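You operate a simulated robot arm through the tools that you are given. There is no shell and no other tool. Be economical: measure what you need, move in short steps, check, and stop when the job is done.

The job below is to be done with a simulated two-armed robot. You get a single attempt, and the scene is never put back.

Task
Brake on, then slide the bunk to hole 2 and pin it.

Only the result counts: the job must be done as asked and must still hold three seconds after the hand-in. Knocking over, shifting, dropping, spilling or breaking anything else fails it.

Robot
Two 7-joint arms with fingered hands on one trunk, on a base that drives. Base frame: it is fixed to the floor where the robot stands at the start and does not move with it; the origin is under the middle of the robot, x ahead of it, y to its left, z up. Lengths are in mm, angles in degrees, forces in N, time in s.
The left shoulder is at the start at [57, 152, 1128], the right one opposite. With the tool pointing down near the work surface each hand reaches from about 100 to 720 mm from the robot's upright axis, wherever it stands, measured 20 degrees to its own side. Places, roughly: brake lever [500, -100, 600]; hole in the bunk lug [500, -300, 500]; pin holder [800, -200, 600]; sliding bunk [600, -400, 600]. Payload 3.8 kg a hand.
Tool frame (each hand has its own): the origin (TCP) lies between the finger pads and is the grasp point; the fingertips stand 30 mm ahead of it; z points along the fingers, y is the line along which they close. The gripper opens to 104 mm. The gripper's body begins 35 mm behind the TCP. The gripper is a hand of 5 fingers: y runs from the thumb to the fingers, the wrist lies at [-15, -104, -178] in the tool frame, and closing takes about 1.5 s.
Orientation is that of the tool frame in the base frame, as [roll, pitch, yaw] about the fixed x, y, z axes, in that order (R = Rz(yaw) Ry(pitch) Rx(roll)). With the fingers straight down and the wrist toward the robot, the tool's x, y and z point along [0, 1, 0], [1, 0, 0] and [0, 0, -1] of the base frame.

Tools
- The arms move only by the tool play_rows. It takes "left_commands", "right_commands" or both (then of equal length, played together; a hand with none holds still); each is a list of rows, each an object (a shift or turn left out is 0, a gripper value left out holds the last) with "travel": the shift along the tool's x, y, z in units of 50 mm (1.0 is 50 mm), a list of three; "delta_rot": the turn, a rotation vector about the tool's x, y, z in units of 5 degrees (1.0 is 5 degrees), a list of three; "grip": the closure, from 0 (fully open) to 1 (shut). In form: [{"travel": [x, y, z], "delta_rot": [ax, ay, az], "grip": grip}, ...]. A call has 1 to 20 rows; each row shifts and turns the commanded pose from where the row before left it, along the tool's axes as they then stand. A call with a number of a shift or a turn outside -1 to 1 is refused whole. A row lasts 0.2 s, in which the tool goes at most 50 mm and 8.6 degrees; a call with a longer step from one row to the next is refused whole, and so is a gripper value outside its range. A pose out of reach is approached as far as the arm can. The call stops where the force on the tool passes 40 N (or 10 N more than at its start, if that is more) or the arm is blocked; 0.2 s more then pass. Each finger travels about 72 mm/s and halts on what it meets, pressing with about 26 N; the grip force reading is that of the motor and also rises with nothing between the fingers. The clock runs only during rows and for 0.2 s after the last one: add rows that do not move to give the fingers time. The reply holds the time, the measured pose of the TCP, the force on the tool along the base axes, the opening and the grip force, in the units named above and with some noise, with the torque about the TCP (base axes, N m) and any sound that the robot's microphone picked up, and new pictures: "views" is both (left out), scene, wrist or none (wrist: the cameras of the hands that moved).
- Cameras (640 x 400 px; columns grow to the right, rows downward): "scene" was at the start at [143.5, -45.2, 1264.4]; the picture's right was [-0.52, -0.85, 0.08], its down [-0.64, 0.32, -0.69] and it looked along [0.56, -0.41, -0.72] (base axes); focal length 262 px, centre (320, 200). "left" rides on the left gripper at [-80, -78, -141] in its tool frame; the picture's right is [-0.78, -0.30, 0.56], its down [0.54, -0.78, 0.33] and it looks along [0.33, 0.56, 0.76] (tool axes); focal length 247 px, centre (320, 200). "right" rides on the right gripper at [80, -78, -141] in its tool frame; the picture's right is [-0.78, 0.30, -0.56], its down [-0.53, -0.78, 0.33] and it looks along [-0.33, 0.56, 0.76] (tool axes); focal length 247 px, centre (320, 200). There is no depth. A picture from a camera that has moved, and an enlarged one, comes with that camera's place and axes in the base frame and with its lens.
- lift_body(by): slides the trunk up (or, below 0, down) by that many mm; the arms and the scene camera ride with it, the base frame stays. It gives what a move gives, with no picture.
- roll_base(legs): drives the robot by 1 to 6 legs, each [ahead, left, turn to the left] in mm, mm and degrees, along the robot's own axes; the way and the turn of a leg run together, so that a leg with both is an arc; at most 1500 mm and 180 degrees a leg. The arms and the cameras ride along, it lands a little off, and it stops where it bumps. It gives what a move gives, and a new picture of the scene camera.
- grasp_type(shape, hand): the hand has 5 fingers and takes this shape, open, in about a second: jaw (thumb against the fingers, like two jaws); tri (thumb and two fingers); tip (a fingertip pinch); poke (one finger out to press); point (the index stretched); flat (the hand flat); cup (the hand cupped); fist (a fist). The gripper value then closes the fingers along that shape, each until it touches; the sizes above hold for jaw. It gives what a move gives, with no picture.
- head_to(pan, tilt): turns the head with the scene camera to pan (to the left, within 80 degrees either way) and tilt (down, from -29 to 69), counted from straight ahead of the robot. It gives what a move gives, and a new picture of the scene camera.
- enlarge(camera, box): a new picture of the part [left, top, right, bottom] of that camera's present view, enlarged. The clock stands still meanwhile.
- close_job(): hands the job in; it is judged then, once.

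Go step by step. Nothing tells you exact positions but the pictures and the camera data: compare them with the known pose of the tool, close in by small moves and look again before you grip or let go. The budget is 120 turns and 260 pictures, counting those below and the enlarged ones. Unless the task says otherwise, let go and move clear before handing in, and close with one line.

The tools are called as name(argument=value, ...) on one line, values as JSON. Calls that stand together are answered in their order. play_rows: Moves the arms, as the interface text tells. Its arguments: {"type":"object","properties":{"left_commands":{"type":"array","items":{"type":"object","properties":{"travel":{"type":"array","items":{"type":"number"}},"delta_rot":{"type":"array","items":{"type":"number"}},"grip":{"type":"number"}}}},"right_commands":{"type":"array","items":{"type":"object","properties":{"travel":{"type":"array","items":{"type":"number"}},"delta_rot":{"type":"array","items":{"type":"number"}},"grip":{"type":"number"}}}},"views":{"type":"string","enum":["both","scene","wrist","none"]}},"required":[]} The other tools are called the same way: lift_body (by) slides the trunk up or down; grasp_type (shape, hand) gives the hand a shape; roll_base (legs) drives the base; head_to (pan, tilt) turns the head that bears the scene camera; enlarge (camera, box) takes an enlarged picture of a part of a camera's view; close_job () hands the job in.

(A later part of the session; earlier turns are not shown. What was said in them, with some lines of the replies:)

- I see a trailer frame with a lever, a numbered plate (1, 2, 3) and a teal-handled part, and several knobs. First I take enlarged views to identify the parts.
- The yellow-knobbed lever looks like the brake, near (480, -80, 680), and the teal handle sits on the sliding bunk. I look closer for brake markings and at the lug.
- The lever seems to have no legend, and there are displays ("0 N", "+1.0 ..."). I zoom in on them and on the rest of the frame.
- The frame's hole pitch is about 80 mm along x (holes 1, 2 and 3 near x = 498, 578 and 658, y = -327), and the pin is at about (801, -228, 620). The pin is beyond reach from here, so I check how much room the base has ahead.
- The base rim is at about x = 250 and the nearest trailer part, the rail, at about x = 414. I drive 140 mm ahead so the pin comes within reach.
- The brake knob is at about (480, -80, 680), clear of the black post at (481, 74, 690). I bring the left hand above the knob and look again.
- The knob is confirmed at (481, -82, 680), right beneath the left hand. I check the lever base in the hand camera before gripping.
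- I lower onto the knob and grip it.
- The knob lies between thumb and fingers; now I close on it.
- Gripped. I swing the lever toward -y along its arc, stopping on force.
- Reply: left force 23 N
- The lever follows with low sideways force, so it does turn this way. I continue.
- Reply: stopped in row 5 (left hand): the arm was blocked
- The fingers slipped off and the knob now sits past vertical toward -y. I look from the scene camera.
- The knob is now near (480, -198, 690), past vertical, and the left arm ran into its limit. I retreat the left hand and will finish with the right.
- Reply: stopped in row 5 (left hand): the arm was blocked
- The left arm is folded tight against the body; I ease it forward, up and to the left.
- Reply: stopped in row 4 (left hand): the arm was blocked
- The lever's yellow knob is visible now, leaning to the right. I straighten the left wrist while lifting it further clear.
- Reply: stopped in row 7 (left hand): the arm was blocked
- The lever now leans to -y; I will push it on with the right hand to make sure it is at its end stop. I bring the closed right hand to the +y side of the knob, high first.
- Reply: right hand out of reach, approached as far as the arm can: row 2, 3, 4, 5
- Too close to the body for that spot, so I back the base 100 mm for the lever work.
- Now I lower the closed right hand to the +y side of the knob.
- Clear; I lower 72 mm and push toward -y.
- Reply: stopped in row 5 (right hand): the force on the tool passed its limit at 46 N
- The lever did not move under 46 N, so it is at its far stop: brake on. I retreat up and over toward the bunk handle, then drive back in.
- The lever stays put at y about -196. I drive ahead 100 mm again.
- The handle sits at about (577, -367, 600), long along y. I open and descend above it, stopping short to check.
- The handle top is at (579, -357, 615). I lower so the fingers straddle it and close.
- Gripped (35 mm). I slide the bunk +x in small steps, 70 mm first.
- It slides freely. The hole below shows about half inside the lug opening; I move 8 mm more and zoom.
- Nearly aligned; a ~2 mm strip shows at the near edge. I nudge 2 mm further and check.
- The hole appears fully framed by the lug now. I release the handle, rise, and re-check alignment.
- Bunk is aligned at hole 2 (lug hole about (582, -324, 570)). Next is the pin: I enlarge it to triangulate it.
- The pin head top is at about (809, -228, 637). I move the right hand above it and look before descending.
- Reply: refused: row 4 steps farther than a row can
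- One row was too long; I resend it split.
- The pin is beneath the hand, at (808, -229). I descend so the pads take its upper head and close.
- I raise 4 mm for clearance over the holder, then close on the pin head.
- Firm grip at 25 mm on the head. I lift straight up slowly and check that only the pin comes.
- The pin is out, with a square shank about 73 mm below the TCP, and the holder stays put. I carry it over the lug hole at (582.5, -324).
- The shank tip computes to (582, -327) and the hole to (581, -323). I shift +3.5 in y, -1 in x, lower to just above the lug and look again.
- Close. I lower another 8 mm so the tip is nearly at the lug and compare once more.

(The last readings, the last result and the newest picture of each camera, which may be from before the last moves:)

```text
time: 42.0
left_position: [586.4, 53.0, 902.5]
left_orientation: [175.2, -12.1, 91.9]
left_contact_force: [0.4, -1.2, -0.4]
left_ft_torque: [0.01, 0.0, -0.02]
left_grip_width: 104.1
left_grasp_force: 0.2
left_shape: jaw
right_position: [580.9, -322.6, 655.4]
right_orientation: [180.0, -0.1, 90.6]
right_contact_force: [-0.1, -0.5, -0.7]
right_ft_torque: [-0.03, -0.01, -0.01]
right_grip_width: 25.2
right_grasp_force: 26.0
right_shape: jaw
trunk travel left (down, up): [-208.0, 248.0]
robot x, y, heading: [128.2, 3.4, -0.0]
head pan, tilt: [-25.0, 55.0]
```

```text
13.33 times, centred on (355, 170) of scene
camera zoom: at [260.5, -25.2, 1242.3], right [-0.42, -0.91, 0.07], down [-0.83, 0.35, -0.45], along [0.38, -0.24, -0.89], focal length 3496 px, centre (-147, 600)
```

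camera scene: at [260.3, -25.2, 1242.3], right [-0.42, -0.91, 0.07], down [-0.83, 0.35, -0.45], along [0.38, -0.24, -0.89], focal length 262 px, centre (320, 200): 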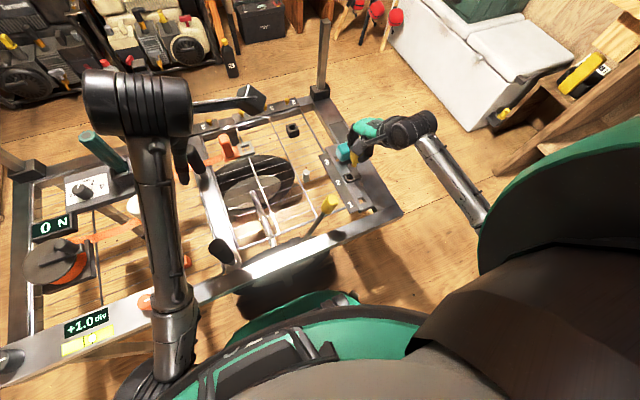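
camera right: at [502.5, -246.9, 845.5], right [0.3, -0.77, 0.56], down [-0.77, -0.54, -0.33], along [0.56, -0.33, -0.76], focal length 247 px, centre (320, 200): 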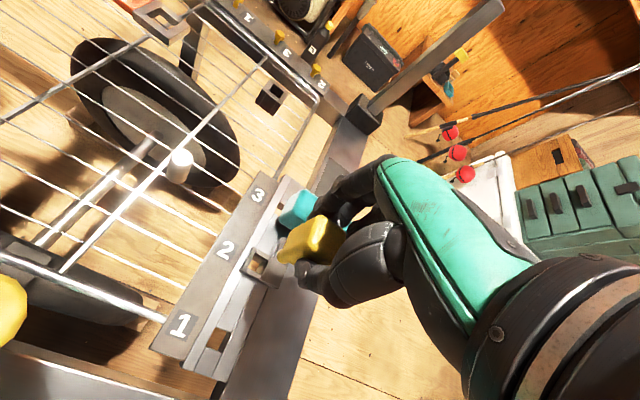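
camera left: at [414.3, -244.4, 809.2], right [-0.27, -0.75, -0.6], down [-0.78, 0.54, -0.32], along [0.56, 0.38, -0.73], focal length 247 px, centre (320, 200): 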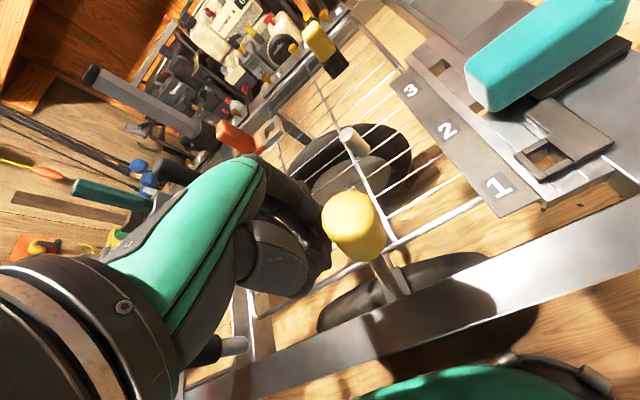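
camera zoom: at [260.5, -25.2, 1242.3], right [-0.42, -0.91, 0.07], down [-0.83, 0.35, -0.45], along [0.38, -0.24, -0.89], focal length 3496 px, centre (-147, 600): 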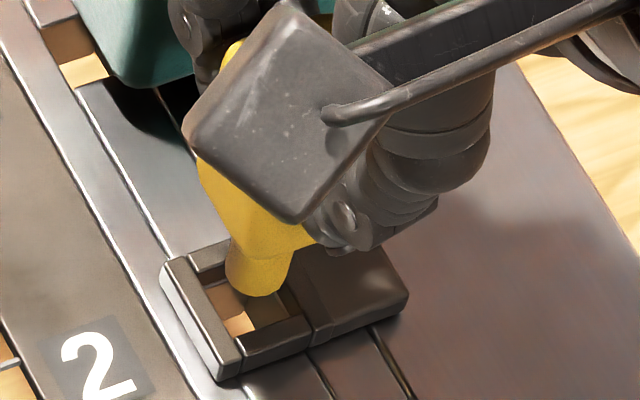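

The shank is round (~14 mm) in a ~17 mm hole. It needs about 2 mm in -y; I shift and lower gently.

play_rows(right_commands=[{"travel": [-0.04, 0, 0]}, {"travel": [0, 0, 0.08]}, {"travel": [0, 0, 0.08]}, {}], views="none")

enlarge(camera="right", box=[240, 230, 320, 290])

enlarge(camera="scene", box=[340, 155, 370, 185])

```text
time: 43.0
left_position: [587.0, 52.4, 902.7]
left_orientation: [175.1, -12.1, 92.0]
left_contact_force: [0.6, 0.3, -0.3]
left_ft_torque: [0.04, 0.0, -0.02]
left_grip_width: 104.1
left_grasp_force: 0.1
left_shape: jaw
right_position: [580.7, -323.3, 647.2]
right_orientation: [179.9, 0.0, 90.6]
right_contact_force: [0.7, -0.3, -0.7]
right_ft_torque: [0.02, 0.01, -0.02]
right_grip_width: 25.1
right_grasp_force: 26.2
right_shape: jaw
trunk travel left (down, up): [-208.0, 248.0]
robot x, y, heading: [131.2, 2.4, 0.2]
head pan, tilt: [-25.0, 55.0]
```

```text
6.67 times, centred on (280, 260) of right
camera zoom: at [501.5, -244.4, 787.5], right [0.3, -0.77, 0.56], down [-0.77, -0.54, -0.33], along [0.56, -0.33, -0.76], focal length 1646 px, centre (587, -200)
```

zoom: 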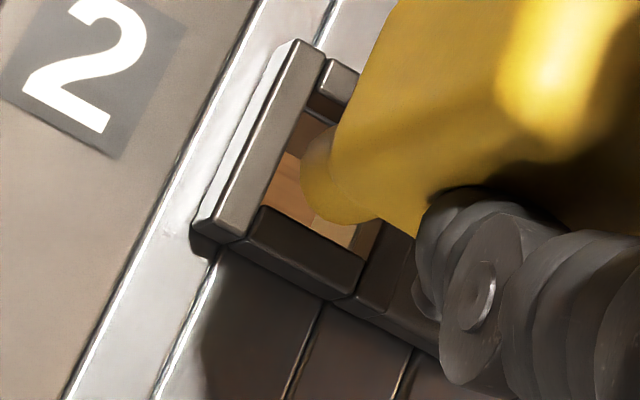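

```text
13.33 times, centred on (355, 170) of scene
camera zoom: at [260.5, -25.3, 1242.3], right [-0.42, -0.91, 0.07], down [-0.83, 0.35, -0.45], along [0.38, -0.24, -0.89], focal length 3496 px, centre (-147, 600)
```

zoom: 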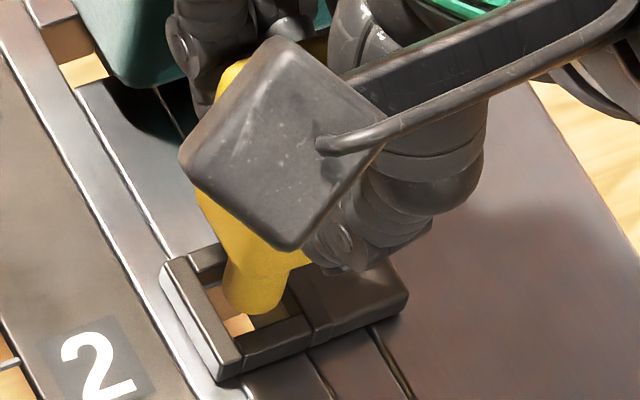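

Still no contact; it wants roughly 1.5 mm more in -y. I adjust and lower on.

play_rows(right_commands=[{"travel": [-0.03, 0, 0]}, {"travel": [0, 0, 0.08]}, {"travel": [0, 0, 0.08]}, {}], views="none")

enlarge(camera="right", box=[240, 230, 320, 290])

enlarge(camera="scene", box=[340, 155, 370, 185])

```text
time: 44.0
left_position: [587.5, 52.8, 903.7]
left_orientation: [175.0, -12.1, 91.9]
left_contact_force: [-0.1, 0.4, 0.7]
left_ft_torque: [0.01, -0.02, -0.01]
left_grip_width: 104.0
left_grasp_force: 0.1
left_shape: jaw
right_position: [579.8, -323.7, 641.8]
right_orientation: [179.9, 0.1, 90.6]
right_contact_force: [-0.5, 0.1, 7.8]
right_ft_torque: [0.0, 0.06, 0.01]
right_grip_width: 25.5
right_grasp_force: 26.0
right_shape: jaw
trunk travel left (down, up): [-208.0, 248.0]
robot x, y, heading: [126.9, 7.5, -0.1]
head pan, tilt: [-25.0, 55.0]
```

```text
6.67 times, centred on (280, 260) of right
camera zoom: at [501.7, -246.2, 781.3], right [0.3, -0.77, 0.56], down [-0.77, -0.54, -0.34], along [0.56, -0.33, -0.76], focal length 1646 px, centre (587, -200)
```

zoom: 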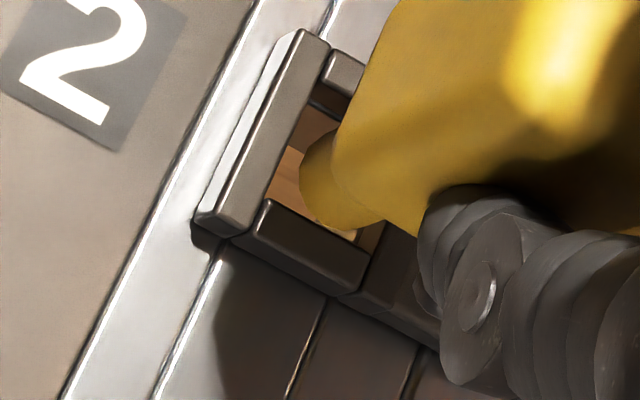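

```text
13.33 times, centred on (355, 170) of scene
camera zoom: at [259.7, -24.7, 1242.5], right [-0.42, -0.91, 0.07], down [-0.83, 0.34, -0.45], along [0.38, -0.24, -0.89], focal length 3496 px, centre (-147, 600)
```

zoom: 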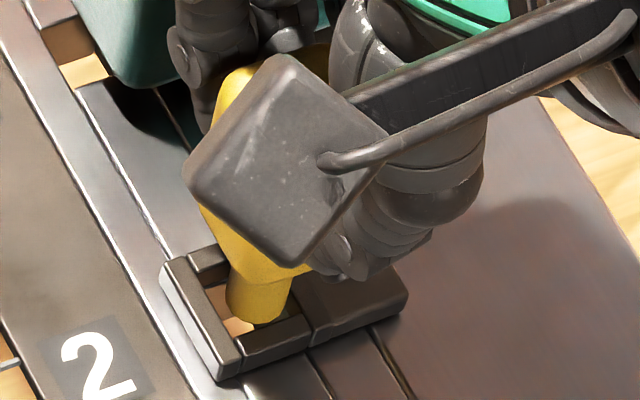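

Contact (8 N) on the rim: refined ellipse fits in both cameras say shift about +0.9 in y and -0.8 in x. I lift 2 mm, adjust and press down gently.

play_rows(right_commands=[{"travel": [0, 0, -0.06]}, {"travel": [0.018, -0.016, 0]}, {"travel": [0, 0, 0.06]}, {"travel": [0, 0, 0.06]}, {"travel": [0, 0, 0.06]}, {}], views="none")

enlarge(camera="right", box=[240, 230, 320, 290])

enlarge(camera="scene", box=[340, 155, 370, 185])

```text
time: 45.4
left_position: [586.2, 54.1, 904.5]
left_orientation: [175.1, -12.0, 91.9]
left_contact_force: [0.5, 0.1, 0.0]
left_ft_torque: [0.01, 0.01, -0.01]
left_grip_width: 103.9
left_grasp_force: 0.1
left_shape: jaw
right_position: [581.8, -322.8, 638.3]
right_orientation: [179.4, 0.0, 90.6]
right_contact_force: [4.4, -2.9, 28.9]
right_ft_torque: [-0.1, -0.05, 0.0]
right_grip_width: 30.0
right_grasp_force: 26.1
right_shape: jaw
trunk travel left (down, up): [-208.0, 248.0]
robot x, y, heading: [127.7, 4.2, -0.1]
head pan, tilt: [-25.0, 55.0]
```

```text
6.67 times, centred on (280, 260) of right
camera zoom: at [500.8, -244.8, 777.2], right [0.3, -0.77, 0.56], down [-0.77, -0.54, -0.34], along [0.57, -0.33, -0.76], focal length 1646 px, centre (587, -200)
```

zoom: 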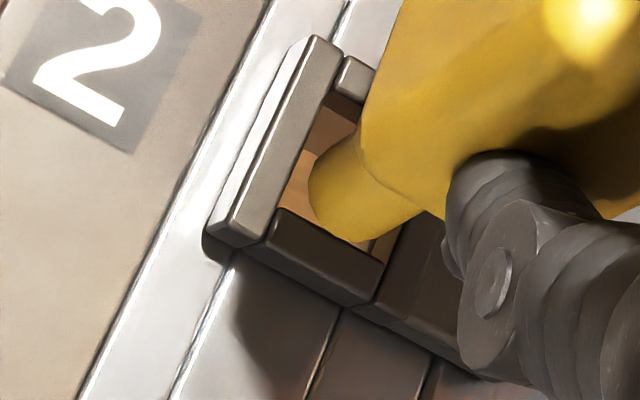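

```text
13.33 times, centred on (355, 170) of scene
camera zoom: at [258.2, -23.6, 1242.9], right [-0.42, -0.91, 0.07], down [-0.82, 0.34, -0.45], along [0.38, -0.24, -0.89], focal length 3496 px, centre (-147, 600)
```

zoom: 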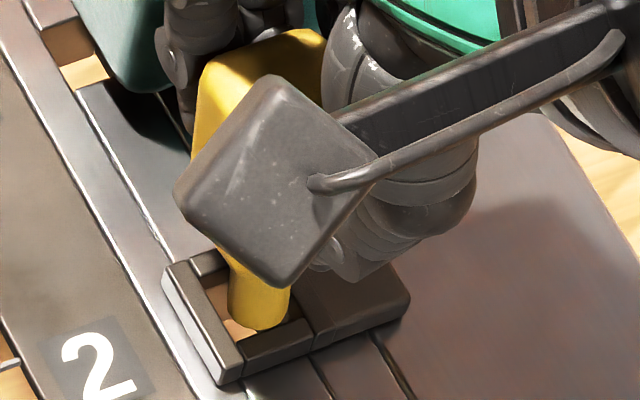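

The grip width rose to 30 mm at 29 N, so the pin is cocking. I lift it clear and inspect how it sits in the fingers.

play_rows(right_commands=[{"travel": [0, 0, -0.2]}, {"travel": [0, 0, -0.3]}, {}], views="both")

enlarge(camera="right", box=[220, 200, 380, 330])

enlarge(camera="scene", box=[330, 140, 380, 190])

```text
time: 46.2
left_position: [586.9, 52.9, 902.4]
left_orientation: [175.2, -12.1, 91.9]
left_contact_force: [0.4, 0.4, 0.3]
left_ft_torque: [0.0, 0.02, 0.03]
left_grip_width: 103.9
left_grasp_force: 0.1
left_shape: jaw
right_position: [580.0, -321.8, 657.0]
right_orientation: [-179.8, 0.0, 90.6]
right_contact_force: [-0.3, -0.2, -0.5]
right_ft_torque: [0.0, 0.0, -0.03]
right_grip_width: 26.7
right_grasp_force: 25.8
right_shape: jaw
trunk travel left (down, up): [-208.0, 248.0]
robot x, y, heading: [125.0, 4.4, 0.1]
head pan, tilt: [-25.0, 55.0]
camera scene: at [260.5, -25.2, 1242.2], right [-0.42, -0.91, 0.07], down [-0.83, 0.35, -0.45], along [0.38, -0.24, -0.89], focal length 262 px, centre (320, 200)
camera right: at [500.3, -244.4, 798.1], right [0.31, -0.77, 0.56], down [-0.77, -0.54, -0.33], along [0.56, -0.33, -0.76], focal length 247 px, centre (320, 200)
```

scene: 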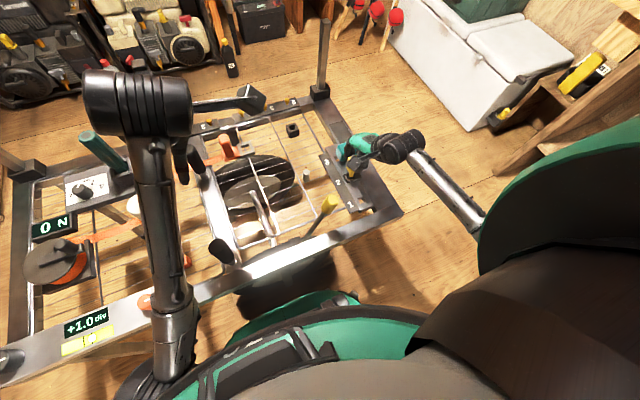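
right: 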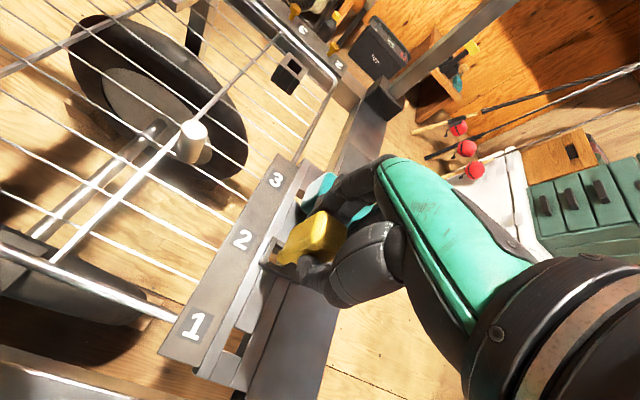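

```text
3.08 times, centred on (300, 265) of right
camera zoom: at [500.3, -244.4, 798.1], right [0.31, -0.77, 0.56], down [-0.77, -0.54, -0.33], along [0.56, -0.33, -0.76], focal length 760 px, centre (382, 0)
```

zoom: 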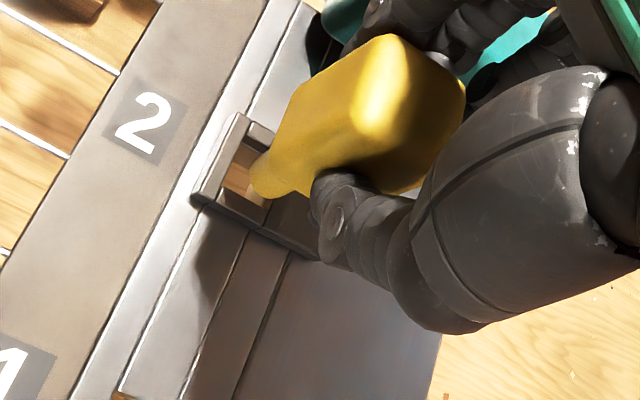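

```text
8.00 times, centred on (355, 165) of scene
camera zoom: at [260.5, -25.2, 1242.2], right [-0.42, -0.91, 0.07], down [-0.83, 0.35, -0.45], along [0.38, -0.24, -0.89], focal length 2098 px, centre (40, 480)
```

zoom: 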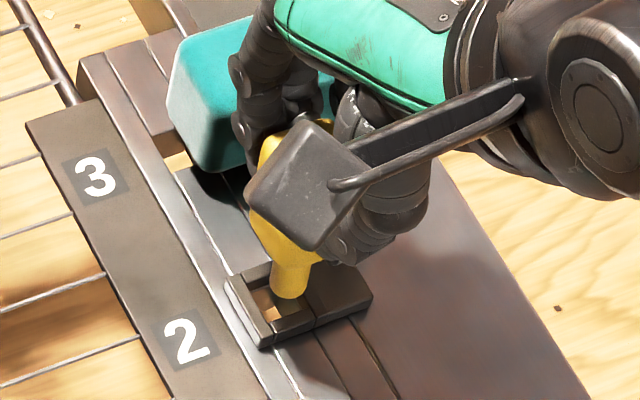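

The two cameras view from nearly the same direction, so I can only judge the offset with the tip right at lug height. I lower to just above contact and zoom tightly.

play_rows(right_commands=[{"travel": [-0.02, -0.01, 0.1]}, {"travel": [0, 0, 0.12]}, {}, {}], views="none")

enlarge(camera="right", box=[255, 232, 303, 268])

enlarge(camera="scene", box=[343, 163, 363, 183])

```text
time: 47.2
left_position: [586.6, 52.6, 902.4]
left_orientation: [175.2, -12.2, 91.9]
left_contact_force: [0.4, -0.8, 0.2]
left_ft_torque: [0.04, 0.01, -0.02]
left_grip_width: 103.9
left_grasp_force: 0.0
left_shape: jaw
right_position: [579.9, -324.6, 648.1]
right_orientation: [-179.9, 0.0, 90.6]
right_contact_force: [0.7, 0.9, -0.5]
right_ft_torque: [0.0, -0.01, 0.01]
right_grip_width: 27.1
right_grasp_force: 26.1
right_shape: jaw
trunk travel left (down, up): [-208.0, 248.0]
robot x, y, heading: [130.9, 1.0, 0.3]
head pan, tilt: [-25.0, 55.0]
```

```text
11.11 times, centred on (279, 250) of right
camera zoom: at [500.5, -246.1, 788.0], right [0.3, -0.77, 0.56], down [-0.77, -0.54, -0.33], along [0.56, -0.33, -0.76], focal length 2744 px, centre (776, -356)
```

zoom: 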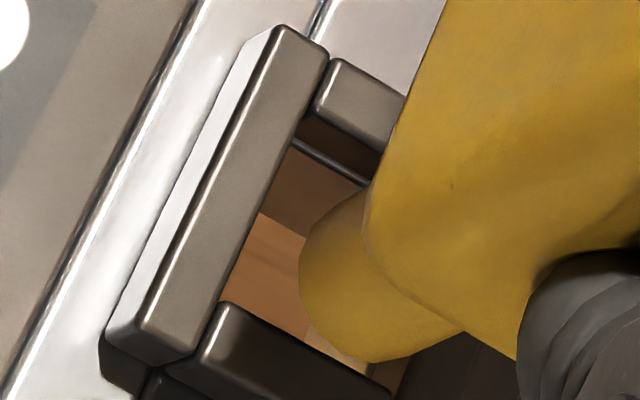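

```text
16.00 times, centred on (353, 173) of scene
camera zoom: at [260.5, -25.3, 1242.3], right [-0.42, -0.91, 0.07], down [-0.83, 0.35, -0.45], along [0.38, -0.24, -0.89], focal length 4195 px, centre (-208, 632)
```

zoom: 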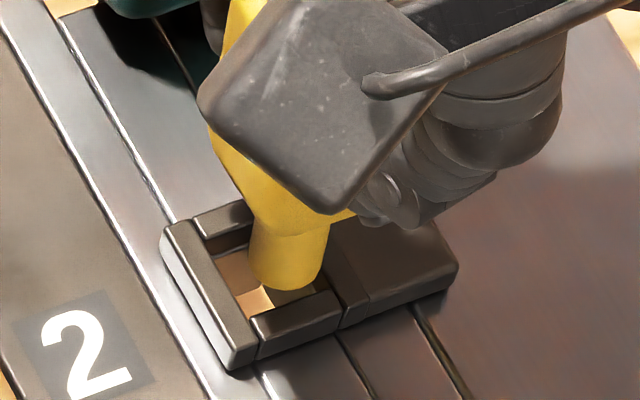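

Fits now agree on the tip being ~5 mm above, 2 mm short in x and ~1 mm low in y, matching the earlier hole estimate (582, -324). I correct and lower 6 mm.

play_rows(right_commands=[{"travel": [0.02, 0.04, 0]}, {"travel": [0, 0, 0.06]}, {"travel": [0, 0, 0.06]}, {}, {}], views="none")

enlarge(camera="right", box=[255, 232, 303, 268])

enlarge(camera="scene", box=[343, 163, 363, 183])

```text
time: 48.4
left_position: [587.1, 53.2, 901.7]
left_orientation: [175.1, -12.1, 91.9]
left_contact_force: [0.2, 0.0, -0.3]
left_ft_torque: [0.0, -0.02, -0.01]
left_grip_width: 103.6
left_grasp_force: 0.1
left_shape: jaw
right_position: [582.4, -324.3, 642.4]
right_orientation: [-180.0, 0.0, 90.6]
right_contact_force: [0.3, -0.1, -0.2]
right_ft_torque: [0.02, 0.02, 0.02]
right_grip_width: 27.0
right_grasp_force: 25.9
right_shape: jaw
trunk travel left (down, up): [-208.0, 248.0]
robot x, y, heading: [130.3, 5.3, -0.1]
head pan, tilt: [-25.0, 55.0]
```

```text
11.11 times, centred on (279, 250) of right
camera zoom: at [502.5, -245.3, 782.2], right [0.3, -0.77, 0.56], down [-0.77, -0.54, -0.33], along [0.56, -0.33, -0.76], focal length 2744 px, centre (776, -356)
```

zoom: 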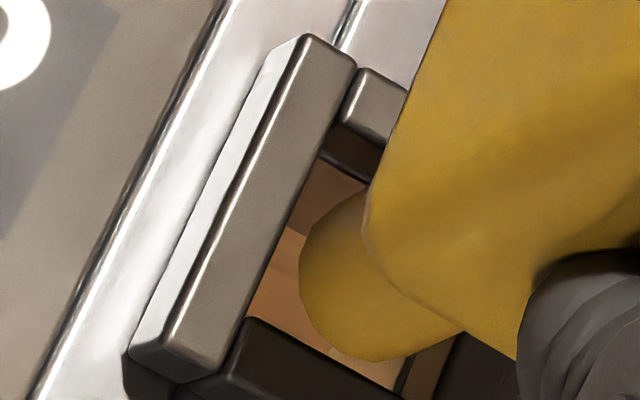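

```text
16.00 times, centred on (353, 173) of scene
camera zoom: at [260.5, -25.3, 1242.3], right [-0.42, -0.91, 0.07], down [-0.83, 0.35, -0.45], along [0.38, -0.24, -0.89], focal length 4195 px, centre (-208, 632)
```

zoom: 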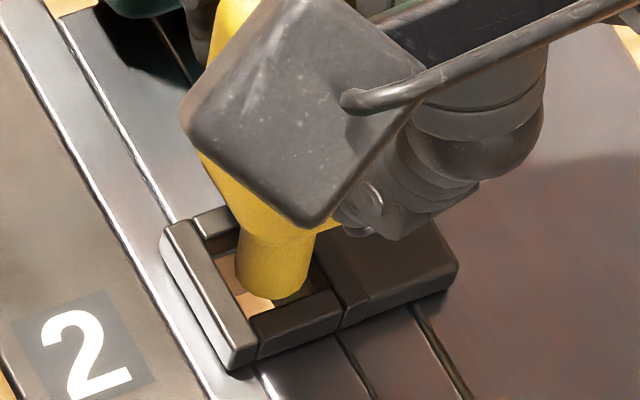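

Still no contact and nearly centred. I nudge +0.8 in x, -0.3 in y and lower 5 mm more.

play_rows(right_commands=[{"travel": [-0.006, 0.016, 0]}, {"travel": [0, 0, 0.05]}, {"travel": [0, 0, 0.05]}, {}, {}], views="none")

enlarge(camera="right", box=[255, 232, 303, 268])

enlarge(camera="scene", box=[343, 163, 363, 183])

```text
time: 49.6
left_position: [588.0, 51.0, 901.3]
left_orientation: [175.2, -12.1, 91.9]
left_contact_force: [-0.2, -0.4, -0.7]
left_ft_torque: [0.01, -0.01, 0.03]
left_grip_width: 103.9
left_grasp_force: 0.1
left_shape: jaw
right_position: [581.3, -323.7, 636.1]
right_orientation: [-180.0, 0.0, 90.7]
right_contact_force: [0.5, -0.6, -1.3]
right_ft_torque: [0.01, -0.02, -0.01]
right_grip_width: 26.9
right_grasp_force: 26.4
right_shape: jaw
trunk travel left (down, up): [-208.0, 248.0]
robot x, y, heading: [128.7, 5.1, 0.1]
head pan, tilt: [-25.0, 55.0]
```

```text
11.11 times, centred on (279, 250) of right
camera zoom: at [503.0, -245.8, 777.1], right [0.3, -0.77, 0.56], down [-0.77, -0.54, -0.33], along [0.56, -0.33, -0.76], focal length 2744 px, centre (776, -356)
```

zoom: 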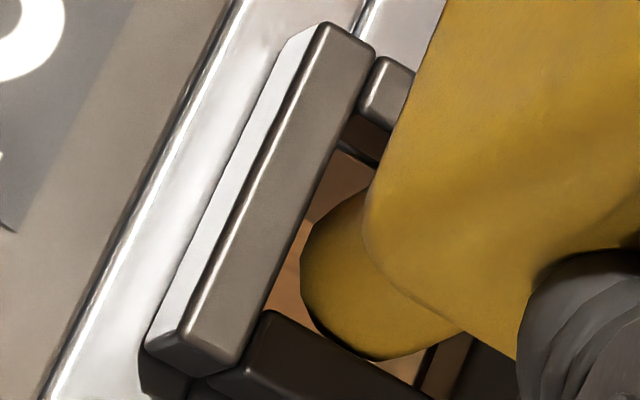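

```text
16.00 times, centred on (353, 173) of scene
camera zoom: at [260.6, -25.3, 1242.3], right [-0.42, -0.91, 0.07], down [-0.83, 0.35, -0.45], along [0.38, -0.24, -0.89], focal length 4195 px, centre (-208, 632)
```

zoom: 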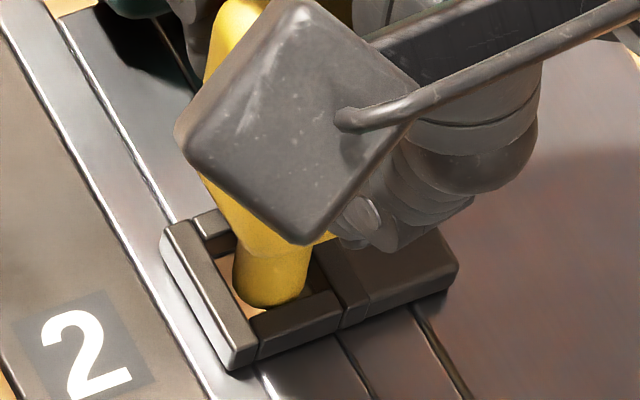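

No contact yet and the tip now appears to be inside the lug ring. I keep lowering.

play_rows(right_commands=[{"travel": [0, 0, 0.05]}, {"travel": [0, 0, 0.05]}, {}, {}], views="none")

enlarge(camera="right", box=[255, 232, 303, 268])

enlarge(camera="scene", box=[343, 163, 363, 183])

```text
time: 50.6
left_position: [587.9, 53.3, 903.0]
left_orientation: [175.2, -12.3, 92.0]
left_contact_force: [-0.2, -0.4, 0.5]
left_ft_torque: [0.03, 0.01, 0.02]
left_grip_width: 104.1
left_grasp_force: 0.1
left_shape: jaw
right_position: [582.8, -322.1, 632.6]
right_orientation: [-179.9, 0.0, 90.6]
right_contact_force: [0.6, -0.1, -0.9]
right_ft_torque: [0.03, 0.01, 0.01]
right_grip_width: 27.1
right_grasp_force: 25.7
right_shape: jaw
trunk travel left (down, up): [-208.0, 248.0]
robot x, y, heading: [130.1, 5.8, 0.0]
head pan, tilt: [-25.0, 55.0]
```

```text
11.11 times, centred on (279, 250) of right
camera zoom: at [503.6, -245.4, 771.8], right [0.3, -0.77, 0.56], down [-0.77, -0.54, -0.33], along [0.56, -0.33, -0.76], focal length 2744 px, centre (776, -356)
```

zoom: 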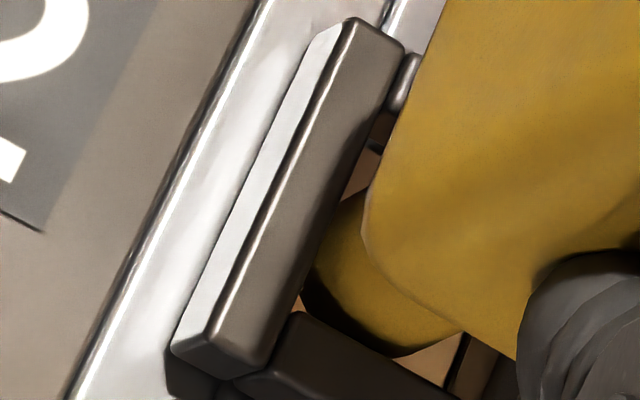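

```text
16.00 times, centred on (353, 173) of scene
camera zoom: at [260.5, -25.3, 1242.3], right [-0.42, -0.91, 0.07], down [-0.83, 0.35, -0.45], along [0.38, -0.24, -0.89], focal length 4195 px, centre (-208, 632)
```

zoom: 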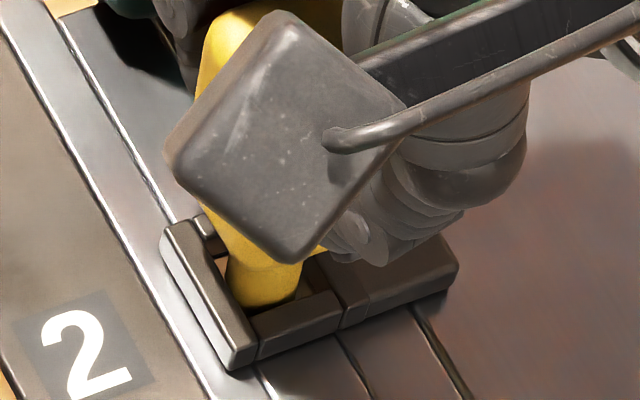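

The tip is inside the ring, close to its +y bar. I shift 1 mm toward -y and go on lowering gently.

play_rows(right_commands=[{"travel": [-0.02, 0, 0]}, {"travel": [0, 0, 0.05]}, {"travel": [0, 0, 0.05]}, {}], views="none")

enlarge(camera="right", box=[255, 222, 335, 282])

enlarge(camera="scene", box=[338, 155, 368, 185])

```text
time: 51.6
left_position: [587.9, 52.2, 902.9]
left_orientation: [175.2, -12.1, 91.9]
left_contact_force: [-0.7, -0.1, -0.2]
left_ft_torque: [-0.01, -0.02, 0.02]
left_grip_width: 103.8
left_grasp_force: 0.0
left_shape: jaw
right_position: [582.4, -326.1, 626.7]
right_orientation: [179.9, 0.0, 90.5]
right_contact_force: [-0.5, 0.4, -0.7]
right_ft_torque: [-0.02, 0.02, 0.03]
right_grip_width: 26.9
right_grasp_force: 26.3
right_shape: jaw
trunk travel left (down, up): [-208.0, 248.0]
robot x, y, heading: [126.5, 2.6, 0.0]
head pan, tilt: [-25.0, 55.0]
```

```text
6.67 times, centred on (295, 252) of right
camera zoom: at [503.5, -247.2, 767.2], right [0.3, -0.77, 0.56], down [-0.77, -0.54, -0.33], along [0.56, -0.33, -0.76], focal length 1646 px, centre (487, -147)
```

zoom: 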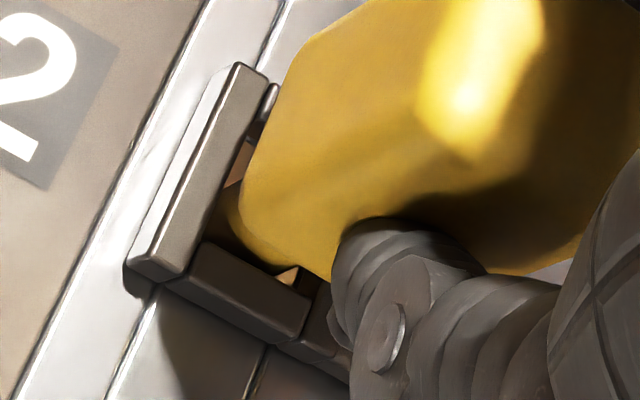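

```text
13.33 times, centred on (353, 170) of scene
camera zoom: at [260.5, -25.3, 1242.3], right [-0.42, -0.91, 0.07], down [-0.83, 0.35, -0.45], along [0.38, -0.24, -0.89], focal length 3496 px, centre (-120, 600)
```

zoom: 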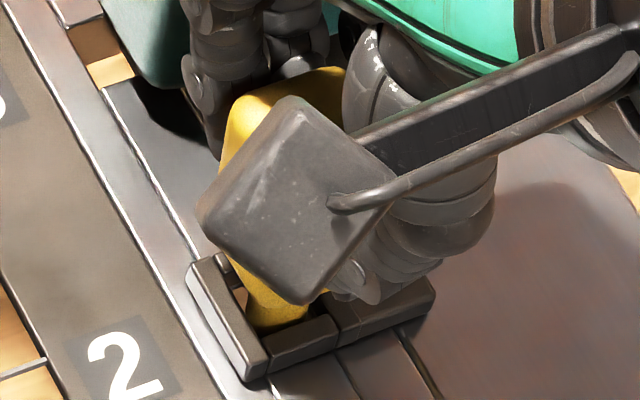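

Still free of contact; I keep going down in small steps until the head meets the lug.

play_rows(right_commands=[{"travel": [0, 0, 0.05]}, {"travel": [0, 0, 0.05]}, {"travel": [0, 0, 0.05]}, {}], views="none")

enlarge(camera="right", box=[235, 212, 335, 287])

enlarge(camera="scene", box=[338, 155, 368, 185])

```text
time: 52.6
left_position: [587.0, 52.2, 902.4]
left_orientation: [175.1, -12.1, 92.0]
left_contact_force: [0.5, 0.5, 0.1]
left_ft_torque: [-0.04, -0.02, 0.01]
left_grip_width: 104.2
left_grasp_force: 0.1
left_shape: jaw
right_position: [581.2, -325.4, 620.7]
right_orientation: [180.0, 0.0, 90.5]
right_contact_force: [0.3, -0.5, -1.0]
right_ft_torque: [-0.03, 0.0, -0.01]
right_grip_width: 27.1
right_grasp_force: 25.7
right_shape: jaw
trunk travel left (down, up): [-208.0, 248.0]
robot x, y, heading: [129.4, 7.7, 0.1]
head pan, tilt: [-25.0, 55.0]
```

```text
5.33 times, centred on (285, 250) of right
camera zoom: at [502.7, -246.7, 760.4], right [0.3, -0.77, 0.56], down [-0.77, -0.54, -0.33], along [0.56, -0.33, -0.76], focal length 1317 px, centre (507, -64)
```

zoom: 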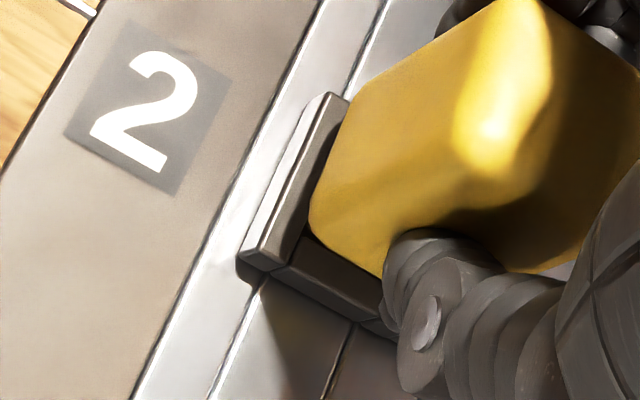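

```text
13.33 times, centred on (353, 170) of scene
camera zoom: at [260.5, -25.3, 1242.3], right [-0.42, -0.91, 0.07], down [-0.83, 0.35, -0.45], along [0.38, -0.24, -0.89], focal length 3496 px, centre (-120, 600)
```

zoom: 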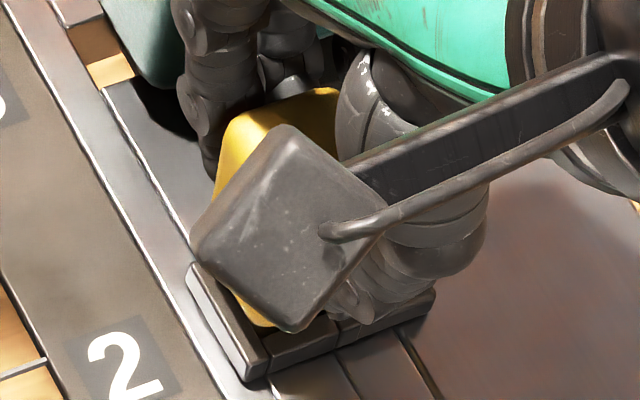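

The shank is well into the hole and the head is nearly on the lug. I lower the last bit until contact.

play_rows(right_commands=[{"travel": [0, 0, 0.05]}, {"travel": [0, 0, 0.05]}, {"travel": [0, 0, 0.05]}, {}], views="none")

enlarge(camera="right", box=[235, 212, 335, 287])

```text
time: 53.6
left_position: [586.9, 52.5, 904.9]
left_orientation: [175.1, -12.0, 92.0]
left_contact_force: [-0.6, 0.2, -0.9]
left_ft_torque: [0.01, 0.06, 0.06]
left_grip_width: 103.9
left_grasp_force: 0.1
left_shape: jaw
right_position: [582.6, -325.1, 613.7]
right_orientation: [179.7, 0.0, 90.5]
right_contact_force: [-2.2, -0.8, 12.4]
right_ft_torque: [-0.02, -0.11, 0.01]
right_grip_width: 27.1
right_grasp_force: 25.7
right_shape: jaw
trunk travel left (down, up): [-208.0, 248.0]
robot x, y, heading: [128.6, 8.3, 0.2]
head pan, tilt: [-25.0, 55.0]
```

```text
5.33 times, centred on (285, 250) of right
camera zoom: at [502.4, -246.7, 753.5], right [0.3, -0.77, 0.56], down [-0.77, -0.54, -0.34], along [0.56, -0.33, -0.76], focal length 1317 px, centre (507, -64)
```

zoom: 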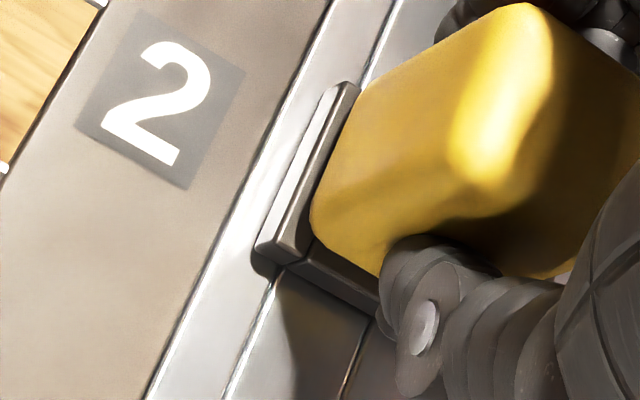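

The head is on the lug (12 N). I open only partway, to stay clear of the teal handle, and look.

play_rows(right_commands=[{"grip": 0.65}, {"grip": 0.6}, {"grip": 0.55}, {}, {}], views="wrist")

enlarge(camera="right", box=[235, 192, 355, 292])

```text
time: 54.8
left_position: [587.7, 52.6, 902.6]
left_orientation: [175.2, -12.1, 92.0]
left_contact_force: [-1.0, -0.1, 0.3]
left_ft_torque: [0.02, -0.04, 0.0]
left_grip_width: 103.8
left_grasp_force: 0.2
left_shape: jaw
right_position: [581.5, -324.6, 612.0]
right_orientation: [180.0, 0.0, 90.6]
right_contact_force: [-2.9, -0.5, -0.1]
right_ft_torque: [-0.01, -0.03, -0.02]
right_grip_width: 45.6
right_grasp_force: 0.0
right_shape: jaw
trunk travel left (down, up): [-208.0, 248.0]
robot x, y, heading: [130.2, 3.6, 0.1]
head pan, tilt: [-25.0, 55.0]
camera right: at [502.5, -246.9, 752.0], right [0.3, -0.77, 0.56], down [-0.77, -0.54, -0.33], along [0.56, -0.33, -0.76], focal length 247 px, centre (320, 200)
```

right: 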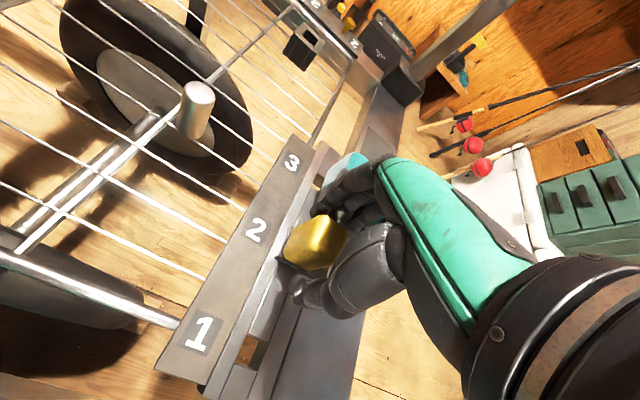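

```text
4.00 times, centred on (295, 242) of right
camera zoom: at [502.5, -246.9, 752.0], right [0.3, -0.77, 0.56], down [-0.77, -0.54, -0.33], along [0.56, -0.33, -0.76], focal length 988 px, centre (420, 32)
```

zoom: 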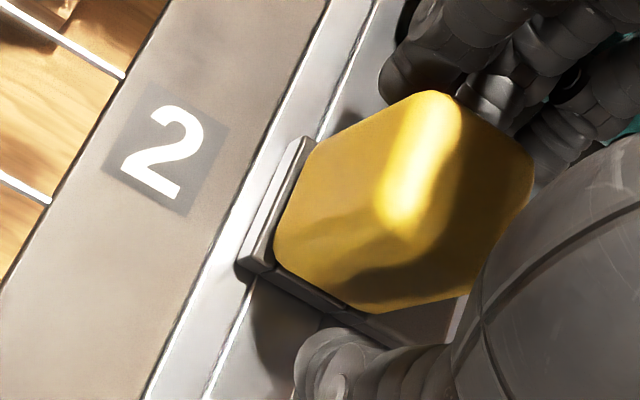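

Released, and the pin sits upright in the lug. I close a touch to stay off the handle and rise straight up.

play_rows(right_commands=[{"grip": 0.6}, {"travel": [0, 0, -0.2]}, {"travel": [0, 0, -0.4]}, {"travel": [0, 0, -0.8]}, {"travel": [0, 0, -0.9]}, {"travel": [0, 0, -0.9]}, {}], views="both")

enlarge(camera="right", box=[200, 160, 340, 300])

enlarge(camera="scene", box=[320, 130, 390, 200])

```text
time: 56.4
left_position: [587.9, 52.8, 903.8]
left_orientation: [175.2, -12.1, 91.9]
left_contact_force: [0.4, -0.2, 1.0]
left_ft_torque: [0.04, 0.05, -0.02]
left_grip_width: 104.1
left_grasp_force: 0.0
left_shape: jaw
right_position: [584.6, -325.9, 772.2]
right_orientation: [179.9, 0.0, 90.6]
right_contact_force: [-0.7, -0.1, -0.7]
right_ft_torque: [0.03, 0.03, -0.01]
right_grip_width: 41.5
right_grasp_force: 0.1
right_shape: jaw
trunk travel left (down, up): [-208.0, 248.0]
robot x, y, heading: [125.6, 7.7, 0.1]
head pan, tilt: [-25.0, 55.0]
camera scene: at [260.6, -25.3, 1242.2], right [-0.42, -0.91, 0.07], down [-0.83, 0.35, -0.45], along [0.38, -0.24, -0.89], focal length 262 px, centre (320, 200)
camera right: at [505.1, -247.0, 912.5], right [0.3, -0.77, 0.56], down [-0.77, -0.54, -0.33], along [0.56, -0.33, -0.76], focal length 247 px, centre (320, 200)
```

scene: 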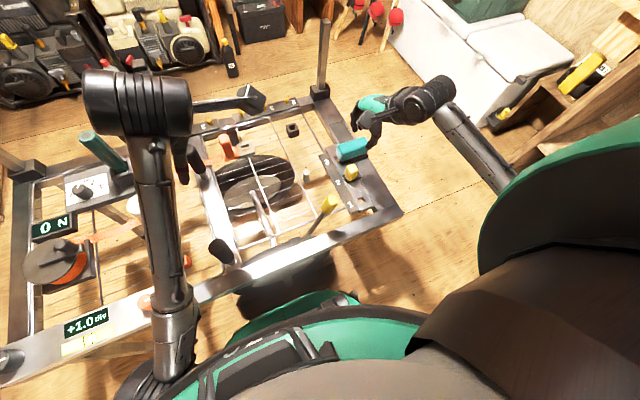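
right: 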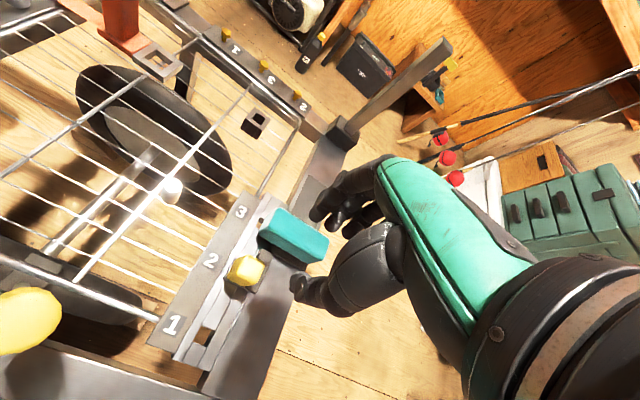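

```text
2.86 times, centred on (270, 230) of right
camera zoom: at [505.1, -247.0, 912.5], right [0.3, -0.77, 0.56], down [-0.77, -0.54, -0.33], along [0.56, -0.33, -0.76], focal length 706 px, centre (463, 114)
```

zoom: 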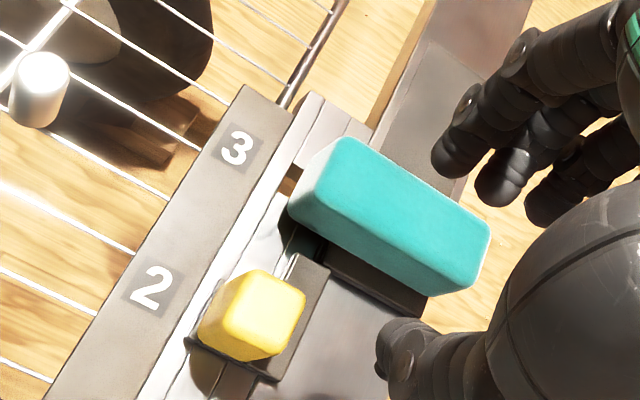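

```text
5.71 times, centred on (355, 165) of scene
camera zoom: at [260.6, -25.3, 1242.2], right [-0.42, -0.91, 0.07], down [-0.83, 0.35, -0.45], along [0.38, -0.24, -0.89], focal length 1498 px, centre (120, 400)
```

zoom: 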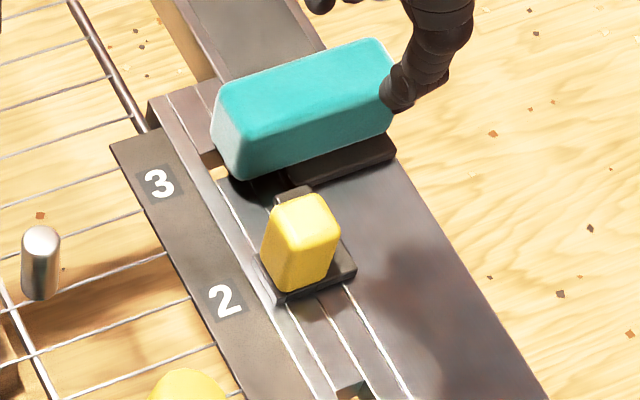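

The pin's head sits flush on the lug at hole 2. The lever is still at its far stop, the holder is undisturbed and both hands are clear, so I hand in.

close_job()

```text
The job is handed in.
```

The brake lever is at its far stop, which I took to be "on" because it carries no markings. The bunk is at hole 2 and pinned, with the pin's head flush on the lug, and both hands are clear.
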